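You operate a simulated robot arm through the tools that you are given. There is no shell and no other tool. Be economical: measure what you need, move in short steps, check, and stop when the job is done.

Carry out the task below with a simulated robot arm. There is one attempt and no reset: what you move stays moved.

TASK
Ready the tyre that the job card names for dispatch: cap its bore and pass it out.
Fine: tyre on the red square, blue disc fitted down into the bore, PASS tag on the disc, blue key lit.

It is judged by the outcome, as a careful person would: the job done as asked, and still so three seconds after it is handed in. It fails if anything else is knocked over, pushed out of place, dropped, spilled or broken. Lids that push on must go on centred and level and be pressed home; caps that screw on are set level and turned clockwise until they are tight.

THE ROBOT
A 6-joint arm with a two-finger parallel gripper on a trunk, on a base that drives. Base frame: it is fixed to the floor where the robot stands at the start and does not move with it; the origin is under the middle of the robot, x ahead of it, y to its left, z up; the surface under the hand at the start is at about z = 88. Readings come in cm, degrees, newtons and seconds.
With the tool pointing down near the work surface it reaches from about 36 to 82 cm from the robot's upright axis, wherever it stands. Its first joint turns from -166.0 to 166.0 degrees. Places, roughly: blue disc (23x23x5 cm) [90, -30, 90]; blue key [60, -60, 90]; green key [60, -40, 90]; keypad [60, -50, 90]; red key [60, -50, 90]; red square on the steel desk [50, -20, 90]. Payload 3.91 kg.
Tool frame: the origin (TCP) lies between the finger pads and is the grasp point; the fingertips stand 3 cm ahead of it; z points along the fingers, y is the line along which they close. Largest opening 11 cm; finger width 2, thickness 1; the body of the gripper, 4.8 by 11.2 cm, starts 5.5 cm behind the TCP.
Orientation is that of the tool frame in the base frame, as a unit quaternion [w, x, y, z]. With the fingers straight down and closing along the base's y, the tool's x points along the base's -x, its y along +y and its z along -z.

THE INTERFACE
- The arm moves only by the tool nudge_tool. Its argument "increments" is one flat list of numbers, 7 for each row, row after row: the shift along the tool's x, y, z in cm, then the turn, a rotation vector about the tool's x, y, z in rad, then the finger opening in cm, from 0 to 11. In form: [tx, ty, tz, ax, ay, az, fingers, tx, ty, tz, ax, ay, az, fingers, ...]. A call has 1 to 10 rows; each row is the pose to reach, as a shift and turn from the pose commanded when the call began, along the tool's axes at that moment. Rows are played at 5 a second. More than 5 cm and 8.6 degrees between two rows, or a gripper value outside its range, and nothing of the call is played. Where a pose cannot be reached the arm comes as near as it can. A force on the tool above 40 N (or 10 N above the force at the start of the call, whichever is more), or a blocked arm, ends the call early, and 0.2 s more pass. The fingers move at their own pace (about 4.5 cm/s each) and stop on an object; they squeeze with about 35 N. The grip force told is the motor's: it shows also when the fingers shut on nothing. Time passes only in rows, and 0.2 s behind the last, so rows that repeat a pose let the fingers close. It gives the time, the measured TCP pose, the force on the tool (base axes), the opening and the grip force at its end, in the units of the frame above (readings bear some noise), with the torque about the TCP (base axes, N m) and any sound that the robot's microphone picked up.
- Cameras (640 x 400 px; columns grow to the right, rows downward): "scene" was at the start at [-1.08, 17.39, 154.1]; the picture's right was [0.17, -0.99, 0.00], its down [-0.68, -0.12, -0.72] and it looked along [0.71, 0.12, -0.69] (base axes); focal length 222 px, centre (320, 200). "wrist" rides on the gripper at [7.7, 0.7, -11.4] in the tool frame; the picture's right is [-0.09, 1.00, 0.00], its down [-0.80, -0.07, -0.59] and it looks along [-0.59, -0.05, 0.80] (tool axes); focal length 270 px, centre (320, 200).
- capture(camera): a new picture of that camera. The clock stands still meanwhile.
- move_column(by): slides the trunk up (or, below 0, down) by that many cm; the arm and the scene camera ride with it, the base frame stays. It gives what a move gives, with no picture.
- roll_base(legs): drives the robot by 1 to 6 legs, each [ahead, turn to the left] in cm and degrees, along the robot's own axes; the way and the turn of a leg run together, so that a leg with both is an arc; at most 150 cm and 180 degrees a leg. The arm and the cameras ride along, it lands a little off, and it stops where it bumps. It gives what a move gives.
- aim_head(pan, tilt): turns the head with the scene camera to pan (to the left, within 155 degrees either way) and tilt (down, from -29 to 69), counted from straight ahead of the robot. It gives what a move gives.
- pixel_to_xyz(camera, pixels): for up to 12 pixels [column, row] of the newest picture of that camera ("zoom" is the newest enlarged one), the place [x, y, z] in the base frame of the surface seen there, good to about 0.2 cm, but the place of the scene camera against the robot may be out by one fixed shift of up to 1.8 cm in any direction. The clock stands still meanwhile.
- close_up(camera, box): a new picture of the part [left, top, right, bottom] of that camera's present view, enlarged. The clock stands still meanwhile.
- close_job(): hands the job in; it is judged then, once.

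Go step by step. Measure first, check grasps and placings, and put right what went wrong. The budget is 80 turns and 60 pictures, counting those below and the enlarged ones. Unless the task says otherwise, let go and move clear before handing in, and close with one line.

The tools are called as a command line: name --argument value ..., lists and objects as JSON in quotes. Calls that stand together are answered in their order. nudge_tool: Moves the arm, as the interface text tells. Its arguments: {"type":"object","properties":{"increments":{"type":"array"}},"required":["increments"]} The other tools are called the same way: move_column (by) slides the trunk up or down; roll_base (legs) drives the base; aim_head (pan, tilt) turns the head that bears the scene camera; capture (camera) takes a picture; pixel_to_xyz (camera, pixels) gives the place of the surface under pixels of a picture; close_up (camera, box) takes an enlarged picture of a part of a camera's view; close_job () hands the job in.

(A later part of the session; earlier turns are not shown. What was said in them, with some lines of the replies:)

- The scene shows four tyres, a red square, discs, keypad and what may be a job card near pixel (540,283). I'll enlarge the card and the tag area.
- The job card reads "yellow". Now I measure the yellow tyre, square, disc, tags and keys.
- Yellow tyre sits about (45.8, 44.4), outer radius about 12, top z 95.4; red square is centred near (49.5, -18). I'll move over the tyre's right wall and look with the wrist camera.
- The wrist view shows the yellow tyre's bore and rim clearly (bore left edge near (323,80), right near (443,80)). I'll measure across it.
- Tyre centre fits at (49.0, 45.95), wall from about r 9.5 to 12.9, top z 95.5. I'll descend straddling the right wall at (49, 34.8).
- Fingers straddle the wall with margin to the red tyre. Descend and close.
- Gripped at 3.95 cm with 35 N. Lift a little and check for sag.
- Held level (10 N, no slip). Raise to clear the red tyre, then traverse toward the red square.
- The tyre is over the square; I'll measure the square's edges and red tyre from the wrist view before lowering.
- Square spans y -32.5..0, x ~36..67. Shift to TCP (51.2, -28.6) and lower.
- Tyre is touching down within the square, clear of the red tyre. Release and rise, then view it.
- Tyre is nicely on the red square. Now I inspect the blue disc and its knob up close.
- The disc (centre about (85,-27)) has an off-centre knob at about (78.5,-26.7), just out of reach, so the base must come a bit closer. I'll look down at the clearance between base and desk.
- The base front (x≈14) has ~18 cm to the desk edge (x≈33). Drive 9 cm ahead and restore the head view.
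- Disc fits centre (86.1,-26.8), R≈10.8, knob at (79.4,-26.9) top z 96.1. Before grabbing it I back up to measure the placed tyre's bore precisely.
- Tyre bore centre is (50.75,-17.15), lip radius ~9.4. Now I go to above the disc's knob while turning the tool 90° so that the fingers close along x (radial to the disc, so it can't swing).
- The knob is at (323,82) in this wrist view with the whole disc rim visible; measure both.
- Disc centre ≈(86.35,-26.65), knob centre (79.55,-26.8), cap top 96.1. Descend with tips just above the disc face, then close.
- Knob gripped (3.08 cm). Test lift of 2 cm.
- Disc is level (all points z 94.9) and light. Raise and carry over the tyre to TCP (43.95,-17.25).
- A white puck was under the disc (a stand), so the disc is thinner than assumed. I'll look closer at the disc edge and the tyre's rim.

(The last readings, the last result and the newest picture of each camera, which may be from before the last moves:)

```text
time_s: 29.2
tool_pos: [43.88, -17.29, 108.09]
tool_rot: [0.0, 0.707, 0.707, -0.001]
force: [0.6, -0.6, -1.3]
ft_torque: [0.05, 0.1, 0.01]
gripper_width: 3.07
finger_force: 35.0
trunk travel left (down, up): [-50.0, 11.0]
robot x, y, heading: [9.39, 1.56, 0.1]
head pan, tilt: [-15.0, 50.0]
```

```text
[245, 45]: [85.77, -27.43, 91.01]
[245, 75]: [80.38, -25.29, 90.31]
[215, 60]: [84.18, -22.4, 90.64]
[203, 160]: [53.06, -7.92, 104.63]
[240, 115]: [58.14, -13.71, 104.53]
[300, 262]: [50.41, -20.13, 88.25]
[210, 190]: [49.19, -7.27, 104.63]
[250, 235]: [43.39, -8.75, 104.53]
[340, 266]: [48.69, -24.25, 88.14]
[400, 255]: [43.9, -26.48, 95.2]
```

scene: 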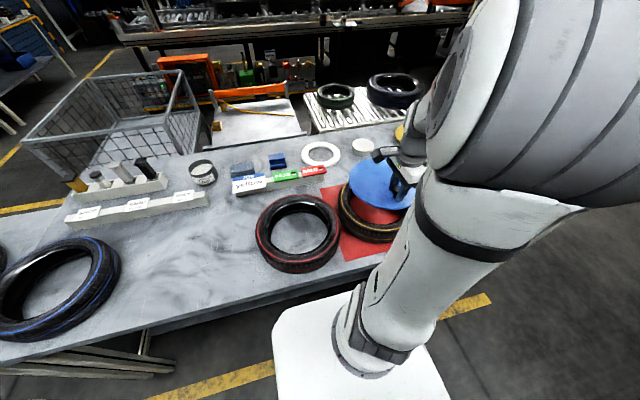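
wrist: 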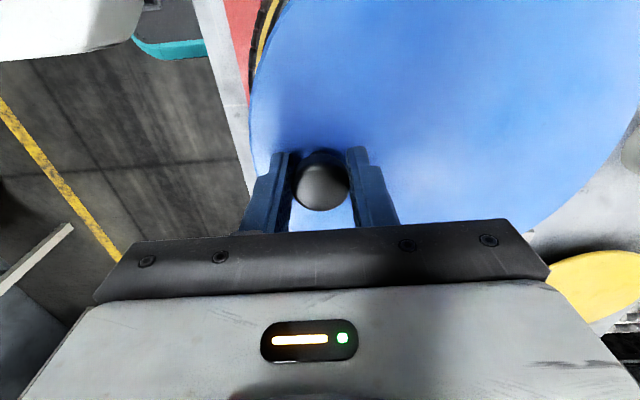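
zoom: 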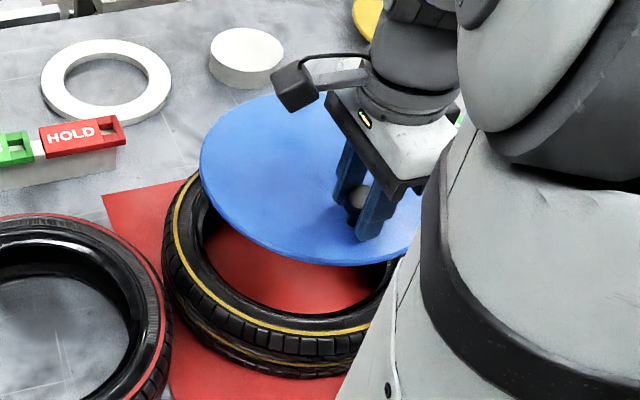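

Disc ≈1.8 cm thick overall and centred over the bore by the numbers. Lower to just above the tyre, then check.

nudge_tool --increments '[0, 0, 2, 0, 0, 0, 0.5, 0, 0, 4, 0, 0, 0, 0.5, 0, 0, 6, 0, 0, 0, 0.5, 0, 0, 6.6, 0, 0, 0, 0.5, 0, 0, 6.6, 0, 0, 0, 0.5]'

close_up --camera "scene" --box '[330, 150, 440, 260]'

capture --camera "wrist"

```text
time_s: 30.4
tool_pos: [43.93, -17.16, 101.81]
tool_rot: [0.0, 0.707, 0.707, 0.0]
force: [0.0, 0.2, -1.2]
ft_torque: [-0.02, 0.08, -0.02]
gripper_width: 3.06
finger_force: 35.6
trunk travel left (down, up): [-50.0, 11.0]
robot x, y, heading: [9.31, 1.29, 0.3]
head pan, tilt: [-15.0, 50.0]
```

```text
3.64 times, centred on (385, 205) of scene
```

zoom: 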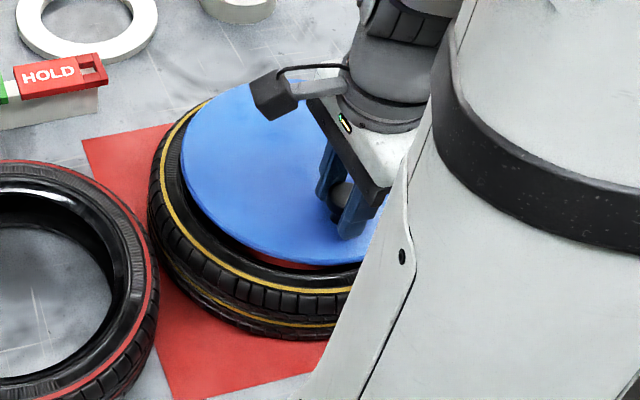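

```text
26 pictures are left
```

wrist: 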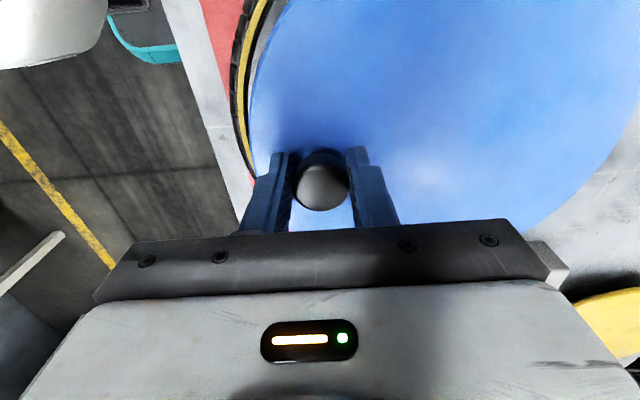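

Lower gently in small steps to seat.

nudge_tool --increments '[0, 0, 0.5, 0, 0, 0, 0.5, 0, 0, 0.9, 0, 0, 0, 0.5, 0, 0, 1.2, 0, 0, 0, 0.5, 0, 0, 1.5, 0, 0, 0, 0.5, 0, 0, 1.5, 0, 0, 0, 0.5]'

close_up --camera "scene" --box '[330, 150, 440, 260]'

```text
time_s: 31.6
tool_pos: [43.84, -17.14, 100.29]
tool_rot: [0.0, 0.707, 0.707, 0.0]
force: [0.4, 0.9, -1.4]
ft_torque: [0.0, 0.1, -0.01]
gripper_width: 3.04
finger_force: 35.1
trunk travel left (down, up): [-50.0, 11.0]
robot x, y, heading: [9.22, 1.63, 0.2]
head pan, tilt: [-15.0, 50.0]
```

```text
3.64 times, centred on (385, 205) of scene
```

zoom: 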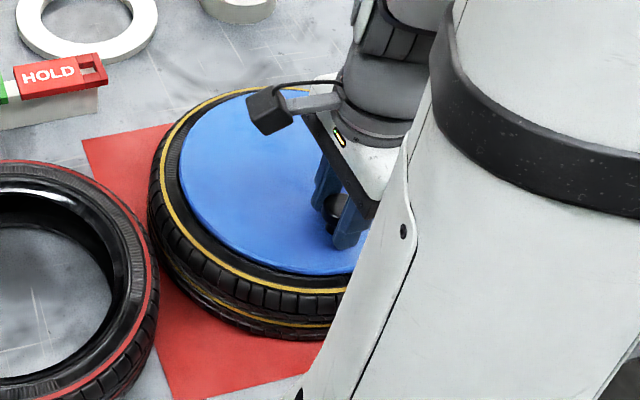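

Well centred, no contact yet. Continue down slowly.

nudge_tool --increments '[0, 0, 0.2, 0, 0, 0, 0.5, 0, 0, 0.4, 0, 0, 0, 0.5, 0, 0, 0.6, 0, 0, 0, 0.5, 0, 0, 0.6, 0, 0, 0, 0.5]'

capture --camera "wrist"

```text
time_s: 32.6
tool_pos: [43.87, -17.17, 99.75]
tool_rot: [0.001, 0.707, 0.707, 0.0]
force: [1.0, 3.6, 18.3]
ft_torque: [0.3, 0.07, -0.06]
gripper_width: 3.07
finger_force: 34.9
trunk travel left (down, up): [-50.0, 11.0]
robot x, y, heading: [9.16, 1.21, -0.0]
head pan, tilt: [-15.0, 50.0]
```

```text
24 pictures are left
```

wrist: 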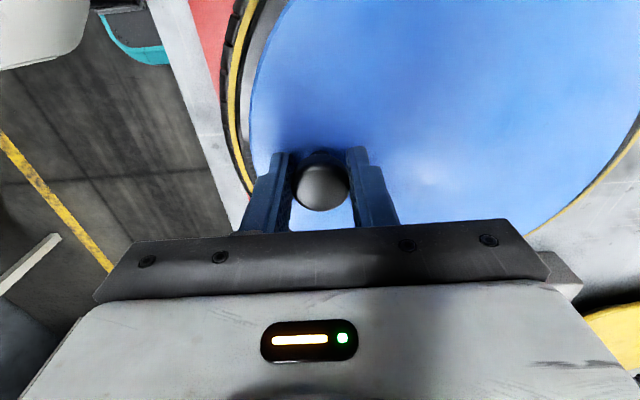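

Contact at 18 N. Check the disc's level and rim gaps.

pixel_to_xyz --camera "wrist" --pixels '[[262, 130], [300, 30], [420, 40], [540, 40], [610, 100], [560, 190], [480, 180], [310, 215], [236, 120], [246, 40], [630, 150], [600, 195]]'

close_up --camera "wrist" --box '[500, 60, 640, 260]'

close_up --camera "wrist" --box '[210, 0, 310, 190]'

```text
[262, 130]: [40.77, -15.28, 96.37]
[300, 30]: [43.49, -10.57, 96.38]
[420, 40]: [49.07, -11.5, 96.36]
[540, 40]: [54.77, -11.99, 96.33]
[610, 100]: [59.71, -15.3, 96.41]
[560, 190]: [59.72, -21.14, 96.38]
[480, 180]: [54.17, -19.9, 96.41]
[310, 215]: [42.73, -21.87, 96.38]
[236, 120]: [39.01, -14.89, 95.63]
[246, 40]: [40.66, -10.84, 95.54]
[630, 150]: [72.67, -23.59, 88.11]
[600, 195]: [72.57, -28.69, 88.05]
```

```text
2.00 times, centred on (570, 160) of wrist
```

zoom: 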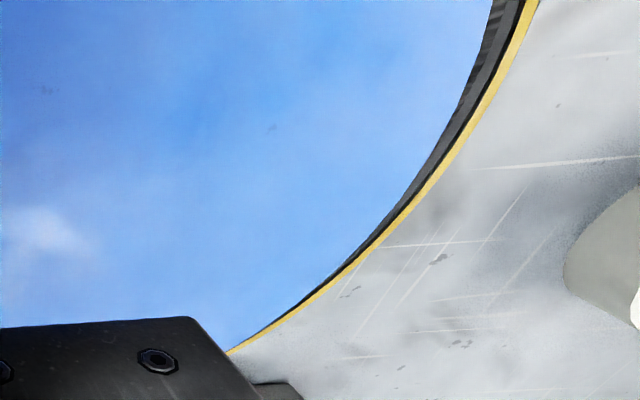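

```text
2.11 times, centred on (260, 95) of wrist
```

zoom: 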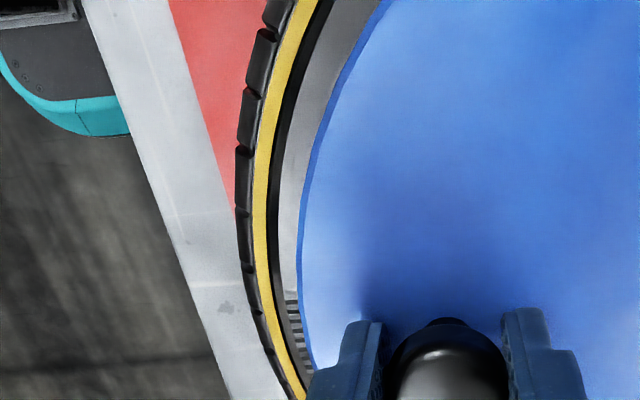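

Disc is level at z 96.4, apparently resting on the tyre. Release the knob, then press at the disc centre with closed fingers.

nudge_tool --increments '[0, 0, 0, 0, 0, 0, 3.5, 0, 0, 0, 0, 0, 0, 5.5, 0, 0, 0, 0, 0, 0, 6, 0, 0, -3, 0, 0, 0, 6, 0, 0, -6, 0, 0, 0, 6, 0, 2, -8, 0, 0, 0, 3, 0, 5, -8, 0, 0, 0, 0, 0, 6.9, -8, 0, 0, 0, 0, 0, 6.9, -8, 0, 0, 0, 0]'

capture --camera "wrist"

```text
time_s: 34.6
tool_pos: [50.76, -17.21, 107.84]
tool_rot: [0.0, 0.707, 0.707, 0.0]
force: [-0.2, 1.3, -0.7]
ft_torque: [0.0, 0.0, 0.05]
gripper_width: 0.01
finger_force: 25.9
trunk travel left (down, up): [-50.0, 11.0]
robot x, y, heading: [9.11, 1.22, -0.0]
head pan, tilt: [-15.0, 50.0]
```

```text
21 pictures are left
```

wrist: 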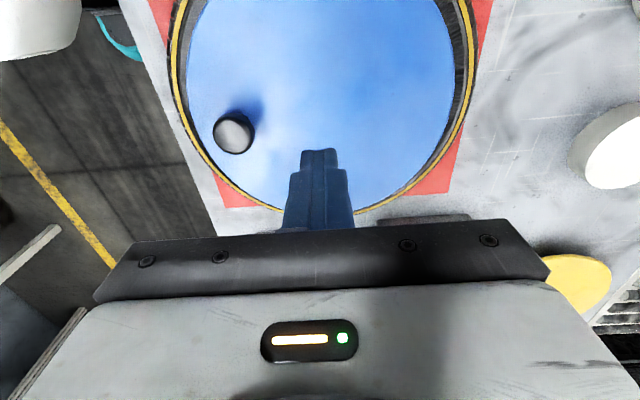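

Now press down at the centre, watching force and sound.

nudge_tool --increments '[0, 0, 4, 0, 0, 0, 0, 0, 0, 7.5, 0, 0, 0, 0, 0, 0, 8.2, 0, 0, 0, 0, 0, 0, 8.5, 0, 0, 0, 0, 0, 0, 8.8, 0, 0, 0, 0, 0, 0, 9.1, 0, 0, 0, 0, 0, 0, 9.4, 0, 0, 0, 0, 0, 0, 9.7, 0, 0, 0, 0]'

```text
time_s: 35.9
tool_pos: [50.64, -17.25, 99.27]
tool_rot: [0.004, 0.707, 0.707, 0.002]
force: [-7.4, 6.4, 23.4]
ft_torque: [0.32, 0.22, 0.02]
gripper_width: 0.0
finger_force: 35.2
trunk travel left (down, up): [-50.0, 11.0]
robot x, y, heading: [9.04, 1.18, 0.1]
head pan, tilt: [-15.0, 50.0]
stopped in row 6: the force on the tool passed its limit at 46 N (the readings are from after the stop); the commanded pose is now the measured one
```

Pressed to 46 N with almost no movement. Rise and inspect the rim for any gap.

nudge_tool --increments '[0, 0, -3, 0, 0, 0, 0, 0, 0, -7, 0, 0, 0, 0, 0, 4, -11, 0, 0, 0, 0, 0, 8, -15, 0, 0, 0, 0, 0, 8, -19, 0, 0, 0, 0, 0, 8, -23, 0, 0, 0, 0, 0, 8, -23, 0, 0, 0, 0]'

capture --camera "wrist"

close_up --camera "scene" --box '[330, 150, 440, 260]'

```text
refused: row 3 steps farther than a row can; nothing moved
```

```text
20 pictures are left
```

wrist: 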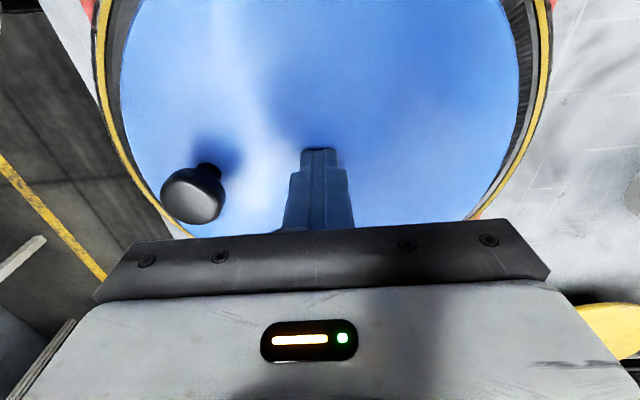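

```text
3.64 times, centred on (385, 205) of scene
```

zoom: 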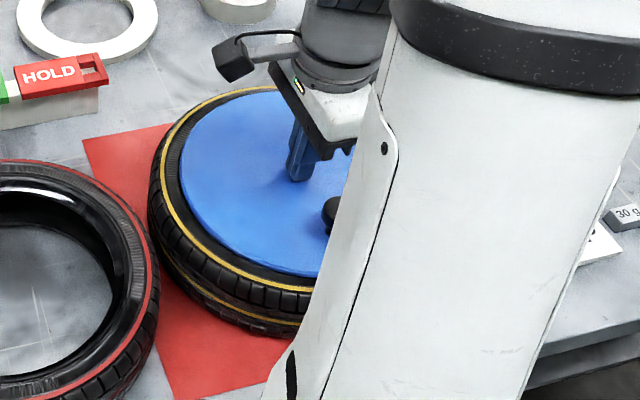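

The rim shows even contact with no visible gap. Rise clear, turn the tool back, and head toward the PASS tag.

nudge_tool --increments '[0, 0, -4, 0, 0, 0, 0, 0, 0, -8.5, 0, 0, -0.145, 2, 1.5, 0.5, -12.5, 0, 0, -0.29, 4, 4, 1.5, -16, 0, 0, -0.435, 6, 7, 3, -19, 0, 0, -0.58, 8, 10, 4.5, -22, 0, 0, -0.725, 8, 13, 6, -24, 0, 0, -0.87, 8, 16, 8, -25.5, 0, 0, -1.015, 8, 19, 10, -26, 0, 0, -1.16, 8, 21, 11.4, -26, 0, 0, -1.305, 8]'

nudge_tool --increments '[0, 0, 0, 0, 0, -0.13, 8, 0, 0, 0, 0, 0, -0.2658, 8, 0, 0, 0, 0, 0, -0.2658, 8]'

capture --camera "wrist"

capture --camera "scene"

```text
time_s: 38.1
tool_pos: [62.48, 3.69, 125.05]
tool_rot: [0.003, 0.13, 0.991, -0.001]
force: [-0.9, -0.6, 0.4]
ft_torque: [-0.01, -0.02, 0.01]
gripper_width: 7.98
finger_force: 0.1
trunk travel left (down, up): [-50.0, 11.0]
robot x, y, heading: [8.79, 1.38, -0.0]
head pan, tilt: [-15.0, 50.0]
```

```text
time_s: 38.9
tool_pos: [62.21, 3.62, 125.01]
tool_rot: [0.004, -0.002, 1.0, 0.0]
force: [-1.1, -0.2, -0.2]
ft_torque: [0.03, 0.02, -0.01]
gripper_width: 8.02
finger_force: 0.1
trunk travel left (down, up): [-50.0, 11.0]
robot x, y, heading: [8.85, 1.4, -0.1]
head pan, tilt: [-15.0, 50.0]
```

```text
18 pictures are left
```

wrist: 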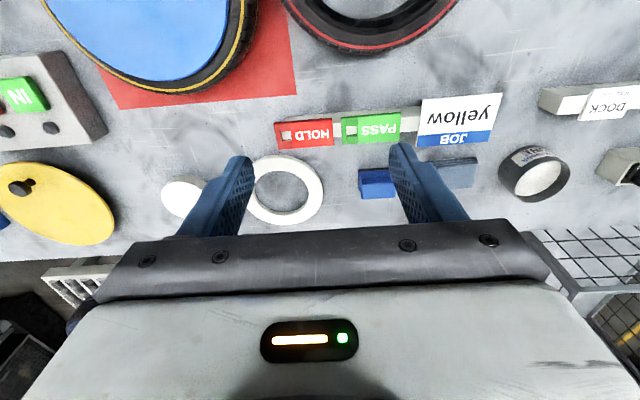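

```text
17 pictures are left
```

scene: 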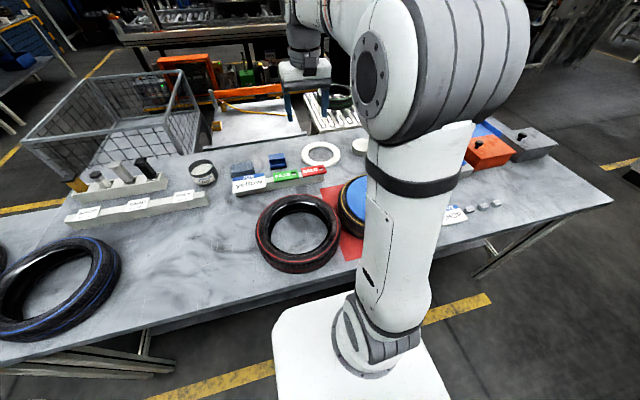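

close_up --camera "wrist" --box '[265, 85, 425, 185]'

pixel_to_xyz --camera "wrist" --pixels '[[343, 118], [343, 142], [400, 112], [399, 138], [370, 129], [350, 131], [332, 132], [410, 115], [372, 146], [306, 134], [338, 126], [370, 112]]'

pixel_to_xyz --camera "zoom" --pixels '[[320, 30], [400, 30]]'

```text
4.00 times, centred on (345, 135) of wrist
```

zoom: 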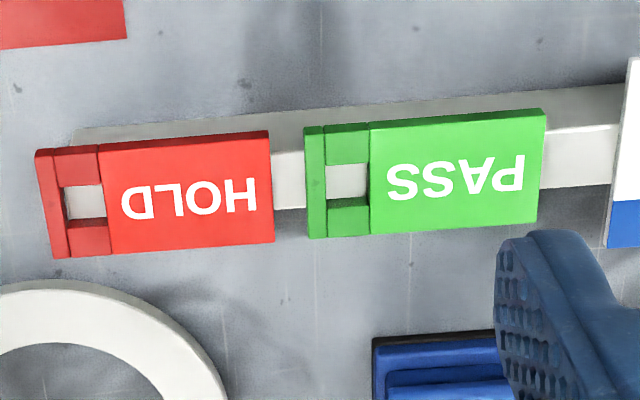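

```text
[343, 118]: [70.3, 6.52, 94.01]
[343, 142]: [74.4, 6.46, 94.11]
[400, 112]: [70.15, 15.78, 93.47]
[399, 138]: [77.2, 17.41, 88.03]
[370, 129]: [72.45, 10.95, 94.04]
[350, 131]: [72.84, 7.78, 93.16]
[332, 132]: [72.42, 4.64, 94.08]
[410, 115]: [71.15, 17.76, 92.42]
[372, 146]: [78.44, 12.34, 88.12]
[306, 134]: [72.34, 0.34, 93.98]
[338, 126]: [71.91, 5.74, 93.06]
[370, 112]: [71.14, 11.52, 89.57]
```

```text
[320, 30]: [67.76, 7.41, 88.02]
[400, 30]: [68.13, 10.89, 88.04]
```

PASS tag: centre ≈(72.3, 11.0), 4.6 × 9.6 cm, top z 94.05, overhanging its bar. I'll go above it, level the tool, and turn 90° so fingers close across its width.

nudge_tool --increments '[-2.5, 1.9, 2, 0, 0.008, 0.004, 7, -5, 3.7, 4, 0, 0.008, 0.004, 7, -7.5, 5.6, 6, 0, 0.008, 0.004, 7, -10.1, 7.4, 8, 0, 0.008, 0.004, 7, -10.1, 7.4, 8, 0, 0.008, 0.004, 7]'

nudge_tool --increments '[0, 0, 0, 0, 0, 0.14, 6.5, 0, 0, 0, 0, 0, 0.28, 6.5, 0, 0, 0, 0, 0, 0.42, 6.5, 0, 0, 0, 0, 0, 0.56, 6.5, 0, 0, 0, 0, 0, 0.7, 6.5, 0, 0, 0, 0, 0, 0.84, 6.5, 0, 0, 0, 0, 0, 0.98, 6.5, 0, 0, 0, 0, 0, 1.12, 6.5, 0, 0, 0, 0, 0, 1.26, 6.5, 0, 0, 0, 0, 0, 1.4, 6.5]'

nudge_tool --increments '[0, 0, 0, 0, 0, 0.085, 6.5, 0, 0, 0, 0, 0, 0.1708, 6.5, 0, 0, 0, 0, 0, 0.1708, 6.5]'

capture --camera "wrist"

```text
time_s: 40.1
tool_pos: [72.27, 11.2, 116.9]
tool_rot: [0.0, 0.001, 1.0, -0.002]
force: [0.1, -0.6, 0.4]
ft_torque: [0.02, -0.03, -0.02]
gripper_width: 6.99
finger_force: 0.0
trunk travel left (down, up): [-50.0, 11.0]
robot x, y, heading: [9.1, 1.35, 0.2]
head pan, tilt: [-15.0, 50.0]
```

```text
time_s: 42.3
tool_pos: [72.21, 11.23, 117.19]
tool_rot: [0.0, 0.647, 0.762, -0.001]
force: [0.9, -0.7, -0.3]
ft_torque: [-0.01, 0.04, -0.05]
gripper_width: 6.48
finger_force: 0.1
trunk travel left (down, up): [-50.0, 11.0]
robot x, y, heading: [9.16, 1.56, -0.2]
head pan, tilt: [-15.0, 50.0]
```

```text
time_s: 43.1
tool_pos: [72.2, 11.19, 117.13]
tool_rot: [0.001, 0.709, 0.705, -0.001]
force: [0.0, 0.0, -0.3]
ft_torque: [-0.01, 0.01, -0.01]
gripper_width: 6.47
finger_force: 0.2
trunk travel left (down, up): [-50.0, 11.0]
robot x, y, heading: [9.29, 1.88, 0.1]
head pan, tilt: [-15.0, 50.0]
```

```text
15 pictures are left
```

wrist: 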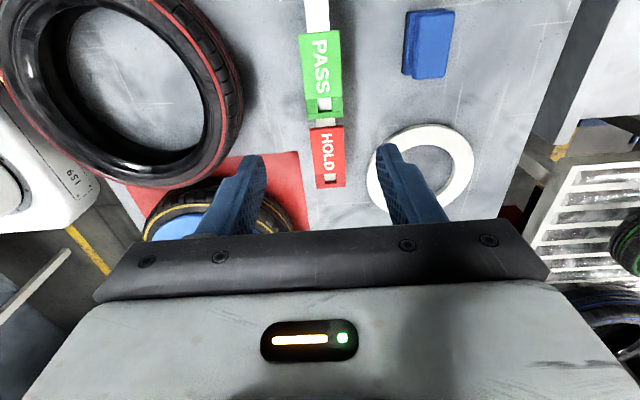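

pixel_to_xyz --camera "wrist" --pixels '[[302, 60], [339, 60], [320, 33], [322, 116], [306, 110], [341, 108], [320, 60], [404, 60]]'

```text
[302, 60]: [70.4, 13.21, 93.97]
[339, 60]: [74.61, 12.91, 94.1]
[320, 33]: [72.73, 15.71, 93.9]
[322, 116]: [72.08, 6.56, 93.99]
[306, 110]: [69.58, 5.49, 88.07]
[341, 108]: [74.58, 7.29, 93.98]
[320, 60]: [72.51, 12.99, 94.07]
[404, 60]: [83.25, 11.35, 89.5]
```

Tag centre (72.4, 11.0) confirmed. Descend and close.

nudge_tool --increments '[-0.15, 0.2, 5, 0, 0, 0, 6.5, -0.15, 0.2, 10, 0, 0, 0, 6.5, -0.15, 0.2, 15, 0, 0, 0, 6.5, -0.15, 0.2, 19, 0, 0, 0, 6.5, -0.15, 0.2, 21.4, 0, 0, 0, 6.5, -0.15, 0.2, 21.4, 0, 0, 0, 6.5]'

nudge_tool --increments '[0, 0, 0, 0, 0, 0, 5, 0, 0, 0, 0, 0, 0, 4, 0, 0, 0, 0, 0, 0, 3, 0, 0, 0, 0, 0, 0, 3]'

nudge_tool --increments '[0, 0, -1, 0, 0, 0, 3, 0, 0, -3, 0, 0, 0, 3, 0, 0, -7, 0, 0, 0, 3, 0, 0, -11, 0, 0, 0, 3, 0, 0, -11, 0, 0, 0, 3]'

capture --camera "wrist"

```text
time_s: 44.5
tool_pos: [72.68, 10.8, 95.87]
tool_rot: [0.0, 0.708, 0.706, -0.002]
force: [-0.5, 0.0, 0.1]
ft_torque: [0.0, 0.02, -0.01]
gripper_width: 6.48
finger_force: 0.0
trunk travel left (down, up): [-50.0, 11.0]
robot x, y, heading: [9.07, 1.09, 0.1]
head pan, tilt: [-15.0, 50.0]
```

```text
time_s: 45.5
tool_pos: [72.7, 10.87, 95.99]
tool_rot: [0.002, 0.709, 0.705, -0.002]
force: [-0.6, -0.3, -0.1]
ft_torque: [0.01, 0.0, 0.01]
gripper_width: 4.47
finger_force: 35.5
trunk travel left (down, up): [-50.0, 11.0]
robot x, y, heading: [9.3, 1.4, 0.0]
head pan, tilt: [-15.0, 50.0]
```

```text
time_s: 46.7
tool_pos: [72.41, 10.93, 106.67]
tool_rot: [0.001, 0.708, 0.706, -0.001]
force: [0.1, 0.2, -0.2]
ft_torque: [0.0, -0.01, 0.01]
gripper_width: 4.44
finger_force: 34.7
trunk travel left (down, up): [-50.0, 11.0]
robot x, y, heading: [8.93, 1.4, -0.0]
head pan, tilt: [-15.0, 50.0]
```

```text
14 pictures are left
```

wrist: 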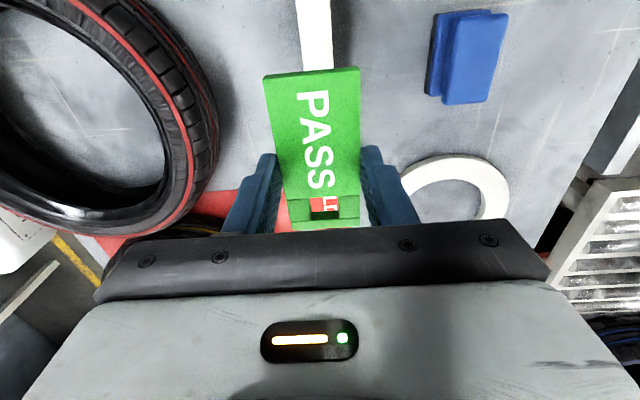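

Tag held. Carry it to above the disc centre region (52.5,-17).

pixel_to_xyz --camera "wrist" --pixels '[[275, 85], [350, 80], [290, 190], [345, 190]]'

nudge_tool --increments '[-1, -0.7, -1, 0, 0, 0, 3, -4, -2.8, -2, 0, 0, 0, 3, -7.5, -5.3, -2, 0, 0, 0, 3, -11, -7.8, -2, 0, 0, 0, 3, -14.5, -10.3, -2, 0, 0, 0, 3, -18, -12.8, -2, 0, 0, 0, 3, -21.5, -15.3, -2, 0, 0, 0, 3, -25, -17.8, -2, 0, 0, 0, 3, -27.9, -19.9, -2, 0, 0, 0, 3, -27.9, -19.9, -2, 0, 0, 0, 3]'

capture --camera "wrist"

```text
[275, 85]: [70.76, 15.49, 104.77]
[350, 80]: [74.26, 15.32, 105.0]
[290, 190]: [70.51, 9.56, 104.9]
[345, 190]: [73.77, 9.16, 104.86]
```

```text
time_s: 48.9
tool_pos: [52.72, -16.93, 108.6]
tool_rot: [0.001, 0.708, 0.706, -0.002]
force: [-0.5, 0.1, -0.5]
ft_torque: [0.0, 0.01, -0.01]
gripper_width: 4.45
finger_force: 34.9
trunk travel left (down, up): [-50.0, 11.0]
robot x, y, heading: [8.95, 1.33, 0.1]
head pan, tilt: [-15.0, 50.0]
```

```text
13 pictures are left
```

wrist: 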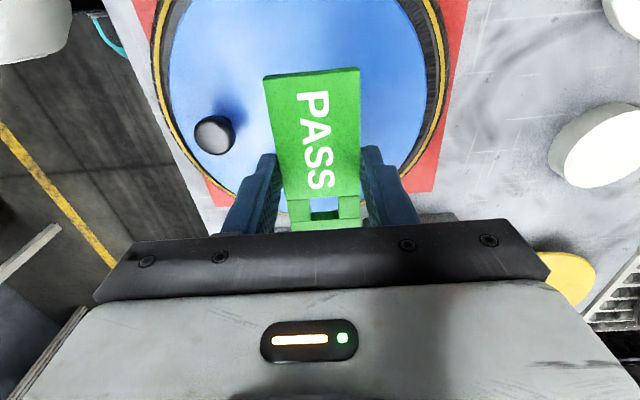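

Tag is level and above the disc, clear of the knob. Lower and release just above the surface.

nudge_tool --increments '[0, 0, 3, 0, 0, 0, 3, 0, 0, 6, 0, 0, 0, 3, 0, 0, 8, 0, 0, 0, 3, 0, 0, 8.8, 0, 0, 0, 3, 0, 0, 9.15, 0, 0, 0, 3, 0, 0, 9.15, 0, 0, 0, 3]'

nudge_tool --increments '[0, 0, 0, 0, 0, 0, 4.8, 0, 0, 0, 0, 0, 0, 5.5, 0, 0, 0, 0, 0, 0, 6, 0, 0, 0, 0, 0, 0, 6, 0, 0, -2, 0, 0, 0, 6, 0, 0, -6, 0, 0, 0, 6, 0, 0, -10, 0, 0, 0, 6, 0, 0, -14, 0, 0, 0, 6]'

capture --camera "wrist"

pixel_to_xyz --camera "wrist" --pixels '[[290, 60], [330, 60], [310, 100], [240, 40], [400, 60]]'

```text
time_s: 50.3
tool_pos: [52.56, -17.05, 99.75]
tool_rot: [0.0, 0.708, 0.706, -0.003]
force: [-0.2, -0.2, -0.1]
ft_torque: [-0.01, -0.01, 0.02]
gripper_width: 4.48
finger_force: 35.1
trunk travel left (down, up): [-50.0, 11.0]
robot x, y, heading: [8.92, 1.46, 0.3]
head pan, tilt: [-15.0, 50.0]
```

```text
time_s: 52.1
tool_pos: [52.52, -17.0, 113.81]
tool_rot: [0.001, 0.709, 0.706, -0.001]
force: [0.5, -0.8, 0.4]
ft_torque: [-0.01, 0.04, -0.01]
gripper_width: 5.98
finger_force: 0.1
trunk travel left (down, up): [-50.0, 11.0]
robot x, y, heading: [9.13, 1.37, -0.1]
head pan, tilt: [-15.0, 50.0]
```

```text
12 pictures are left
```

wrist: 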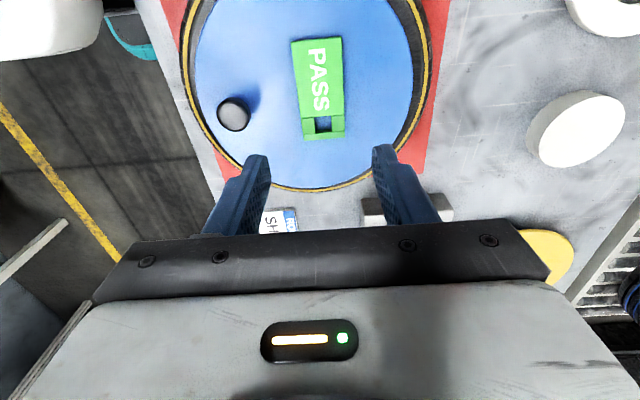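

```text
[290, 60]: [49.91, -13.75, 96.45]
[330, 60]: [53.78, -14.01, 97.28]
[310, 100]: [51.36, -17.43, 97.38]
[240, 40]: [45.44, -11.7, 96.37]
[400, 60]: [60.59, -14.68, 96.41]
```

Tag lies flat on the disc. Check the flange-tyre interface closely to be sure the disc is home.

close_up --camera "scene" --box '[330, 165, 390, 245]'

close_up --camera "wrist" --box '[180, 50, 260, 180]'

```text
5.00 times, centred on (360, 205) of scene
```

zoom: 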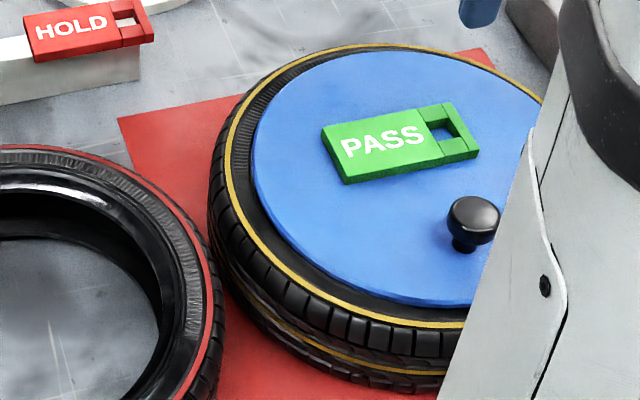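

```text
3.08 times, centred on (220, 115) of wrist
```

zoom: 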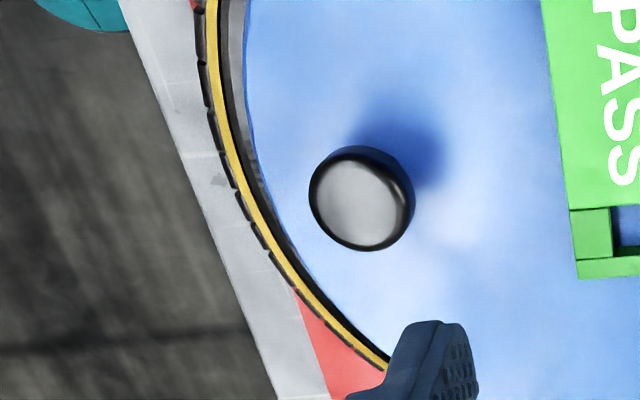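

The flange is flat on the tyre all around. Now on to the keypad: close fingers and move to view the blue key.

nudge_tool --increments '[-2, 0.5, -2, 0, 0, 0, 4, -6, 1, -4, 0, 0, 0, 2, -10, 2, -5, 0, 0, 0, 0, -14, 3, -5, 0, 0, 0, 0, -18, 4, -5, 0, 0, 0, 0, -22, 5, -5, 0, 0, 0, 0, -25, 6, -5, 0, 0, 0, 0, -28, 7, -5, 0, 0, 0, 0, -28, 7, -5, 0, 0, 0, 0]'

capture --camera "wrist"

```text
time_s: 54.1
tool_pos: [59.52, -45.06, 118.61]
tool_rot: [0.001, 0.709, 0.706, -0.001]
force: [0.0, 0.0, 0.7]
ft_torque: [-0.01, 0.0, -0.04]
gripper_width: 0.0
finger_force: 34.5
trunk travel left (down, up): [-50.0, 11.0]
robot x, y, heading: [9.32, 1.64, -0.3]
head pan, tilt: [-15.0, 50.0]
```

```text
9 pictures are left
```

wrist: 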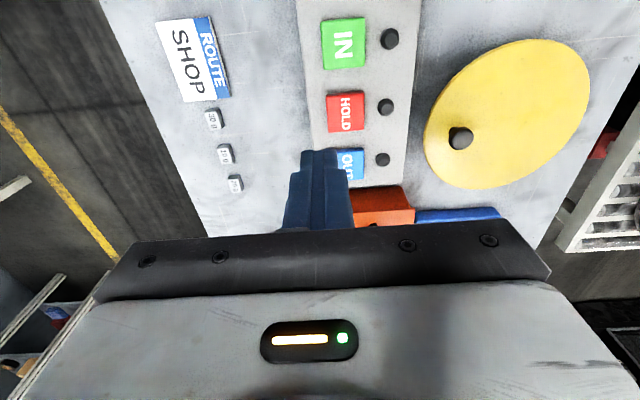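

pixel_to_xyz --camera "wrist" --pixels '[[345, 165], [356, 165], [363, 165], [356, 152], [356, 178], [343, 44], [345, 112], [328, 112], [364, 112], [345, 94], [345, 130], [383, 159]]'

```text
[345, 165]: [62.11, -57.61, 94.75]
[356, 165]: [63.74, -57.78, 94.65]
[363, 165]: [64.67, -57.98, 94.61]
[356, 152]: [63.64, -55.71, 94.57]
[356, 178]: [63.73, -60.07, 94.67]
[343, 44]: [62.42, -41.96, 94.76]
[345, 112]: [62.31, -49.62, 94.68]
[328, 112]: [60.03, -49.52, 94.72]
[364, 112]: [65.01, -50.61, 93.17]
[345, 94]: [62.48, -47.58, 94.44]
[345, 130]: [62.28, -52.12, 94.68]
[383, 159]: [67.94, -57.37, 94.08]
```

Blue key centre (62.4,-57.8), top z 94.65. Move above it, then press gently.

nudge_tool --increments '[-4, 1, 2, 0, 0, 0, 0, -8, 2, 5, 0, 0, 0, 0, -12, 2.9, 7, 0, 0, 0, 0, -12.75, 2.9, 11, 0, 0, 0, 0, -12.75, 2.9, 15, 0, 0, 0, 0, -12.75, 2.9, 18, 0, 0, 0, 0, -12.75, 2.9, 18, 0, 0, 0, 0]'

capture --camera "wrist"

```text
refused: row 2 steps farther than a row can; nothing moved
```

```text
8 pictures are left
```

wrist: 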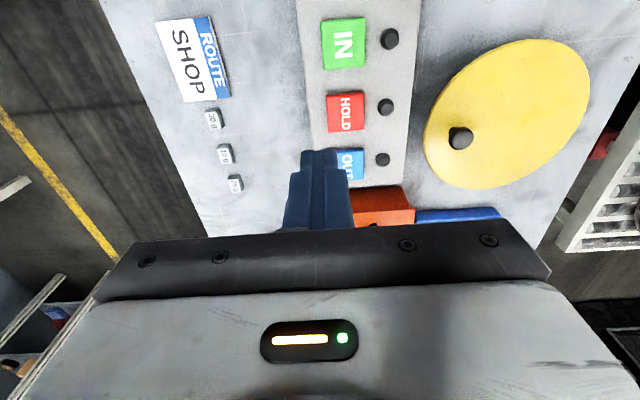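

nudge_tool --increments '[-4, 1, 2, 0, 0, 0, 0, -8, 2, 4, 0, 0, 0, 0, -12, 2.9, 6, 0, 0, 0, 0, -12.75, 2.9, 10, 0, 0, 0, 0, -12.75, 2.9, 14, 0, 0, 0, 0, -12.75, 2.9, 18, 0, 0, 0, 0, -12.75, 2.9, 18, 0, 0, 0, 0]'

capture --camera "wrist"

```text
time_s: 55.7
tool_pos: [62.3, -57.71, 100.89]
tool_rot: [0.001, 0.708, 0.706, -0.002]
force: [-0.1, -0.2, -0.5]
ft_torque: [0.03, 0.02, 0.0]
gripper_width: 0.0
finger_force: 35.2
out of reach, approached as far as the arm can: row 3, 4, 5
trunk travel left (down, up): [-50.0, 11.0]
robot x, y, heading: [9.08, 1.44, 0.2]
head pan, tilt: [-15.0, 50.0]
```

```text
7 pictures are left
```

wrist: 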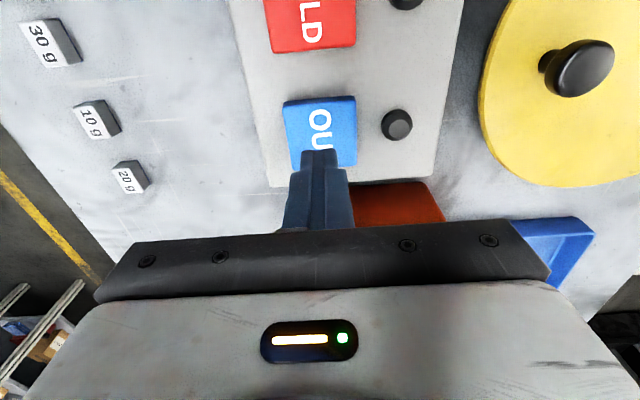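

Finger is right above the blue OUT key. Press down in small steps.

nudge_tool --increments '[0, 0, 2, 0, 0, 0, 0, 0, 0, 3, 0, 0, 0, 0, 0, 0, 3.3, 0, 0, 0, 0, 0, 0, 3.5, 0, 0, 0, 0, 0, 0, 3.7, 0, 0, 0, 0, 0, 0, 3.9, 0, 0, 0, 0, 0, 0, 3.9, 0, 0, 0, 0]'

close_up --camera "wrist" --box '[230, 0, 470, 200]'

```text
time_s: 57.3
tool_pos: [62.24, -57.83, 97.0]
tool_rot: [0.001, 0.71, 0.705, -0.002]
force: [0.5, -1.8, 4.3]
ft_torque: [-0.01, 0.01, -0.03]
gripper_width: 0.0
finger_force: 34.9
trunk travel left (down, up): [-50.0, 11.0]
robot x, y, heading: [9.23, 1.33, -0.1]
head pan, tilt: [-15.0, 50.0]
heard: click
```

```text
2.00 times, centred on (350, 100) of wrist
```

zoom: 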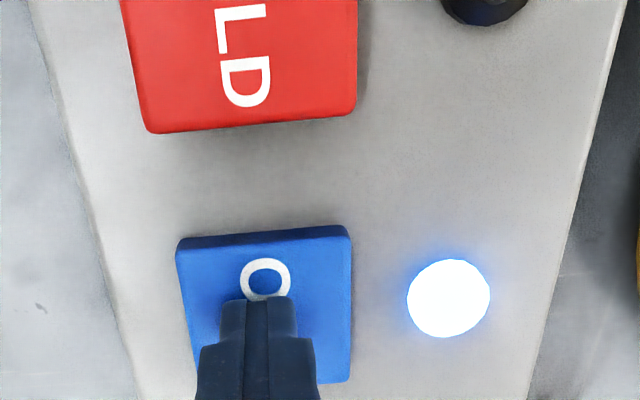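

A click was heard and the blue lamp is lit. Retreat upward and verify the final state.

nudge_tool --increments '[0, 0, -3, 0, 0, 0, 0, 0, 0, -7, 0, 0, 0, 0, 0, 0, -11, 0, 0, 0, 0, 3, -1, -15, 0, 0, 0, 0, 7, -2, -17, 0, 0, 0, 0, 11, -3, -19, 0, 0, 0, 0, 13, -3, -20, 0, 0, 0, 0, 13, -3, -20, 0, 0, 0, 0]'

capture --camera "wrist"

capture --camera "scene"

```text
refused: row 4 steps farther than a row can; nothing moved
```

```text
5 pictures are left
```

wrist: 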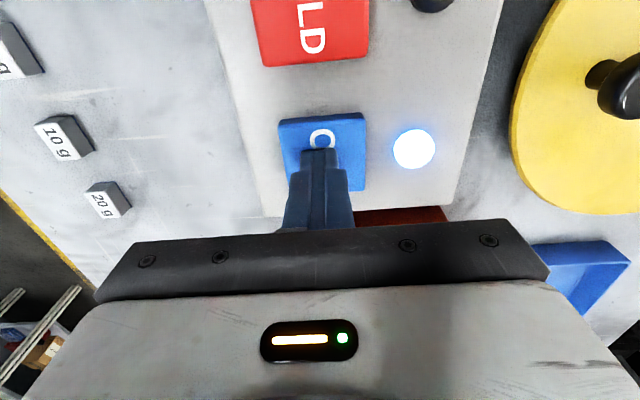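

```text
4 pictures are left
```

scene: 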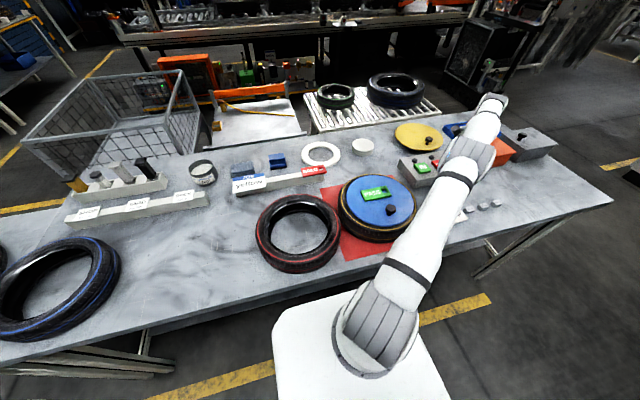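

A row step was too large; retreat with smaller steps.

nudge_tool --increments '[0, 0, -3, 0, 0, 0, 0, 0, 0, -7, 0, 0, 0, 0, 0, 0, -11, 0, 0, 0, 0, 2, -0.5, -14, 0, 0, 0, 0, 5, -1, -17, 0, 0, 0, 0, 8, -2, -19, 0, 0, 0, 0, 12, -3, -20, 0, 0, 0, 0, 12, -3, -20, 0, 0, 0, 0]'

capture --camera "wrist"

close_up --camera "scene" --box '[230, 110, 470, 290]'

```text
time_s: 59.1
tool_pos: [59.19, -45.67, 116.93]
tool_rot: [0.0, 0.709, 0.705, -0.001]
force: [1.0, -0.3, 0.1]
ft_torque: [-0.02, 0.0, -0.01]
gripper_width: 0.03
finger_force: 35.1
out of reach, approached as far as the arm can: row 3
trunk travel left (down, up): [-50.0, 11.0]
robot x, y, heading: [8.88, 1.25, 0.4]
head pan, tilt: [-15.0, 50.0]
```

```text
3 pictures are left
```

wrist: 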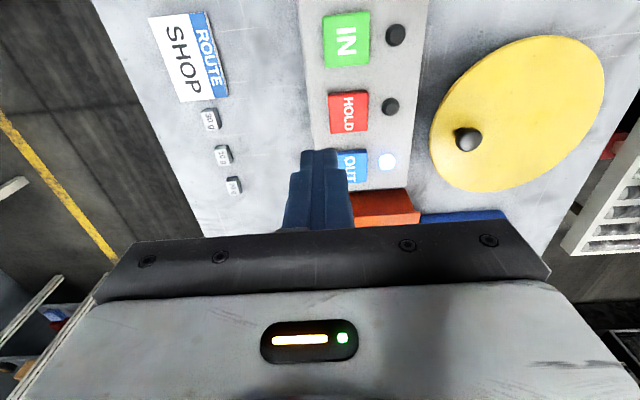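

```text
2.22 times, centred on (350, 200) of scene
```

zoom: 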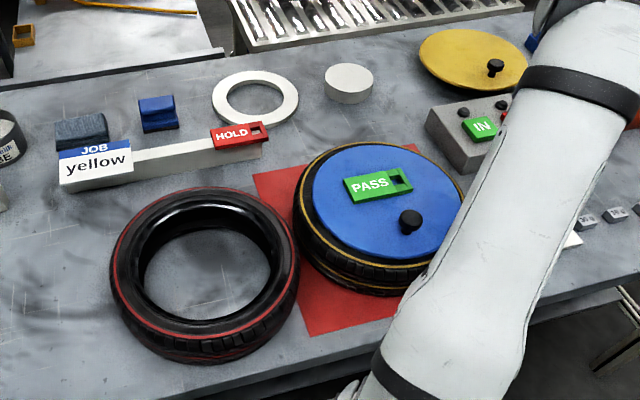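

The yellow tyre is on the red square with the disc level, the PASS tag on it and the blue lamp lit. The arm is clear, so I'm handing the job in.

close_job

```text
The job is handed in.
```

The job is handed in: the yellow tyre, the one the job card named, is on the red square with the blue disc pressed level onto its bore. The PASS tag lies flat on the disc and the blue OUT key is lit; I saw nothing else moved or knocked over.
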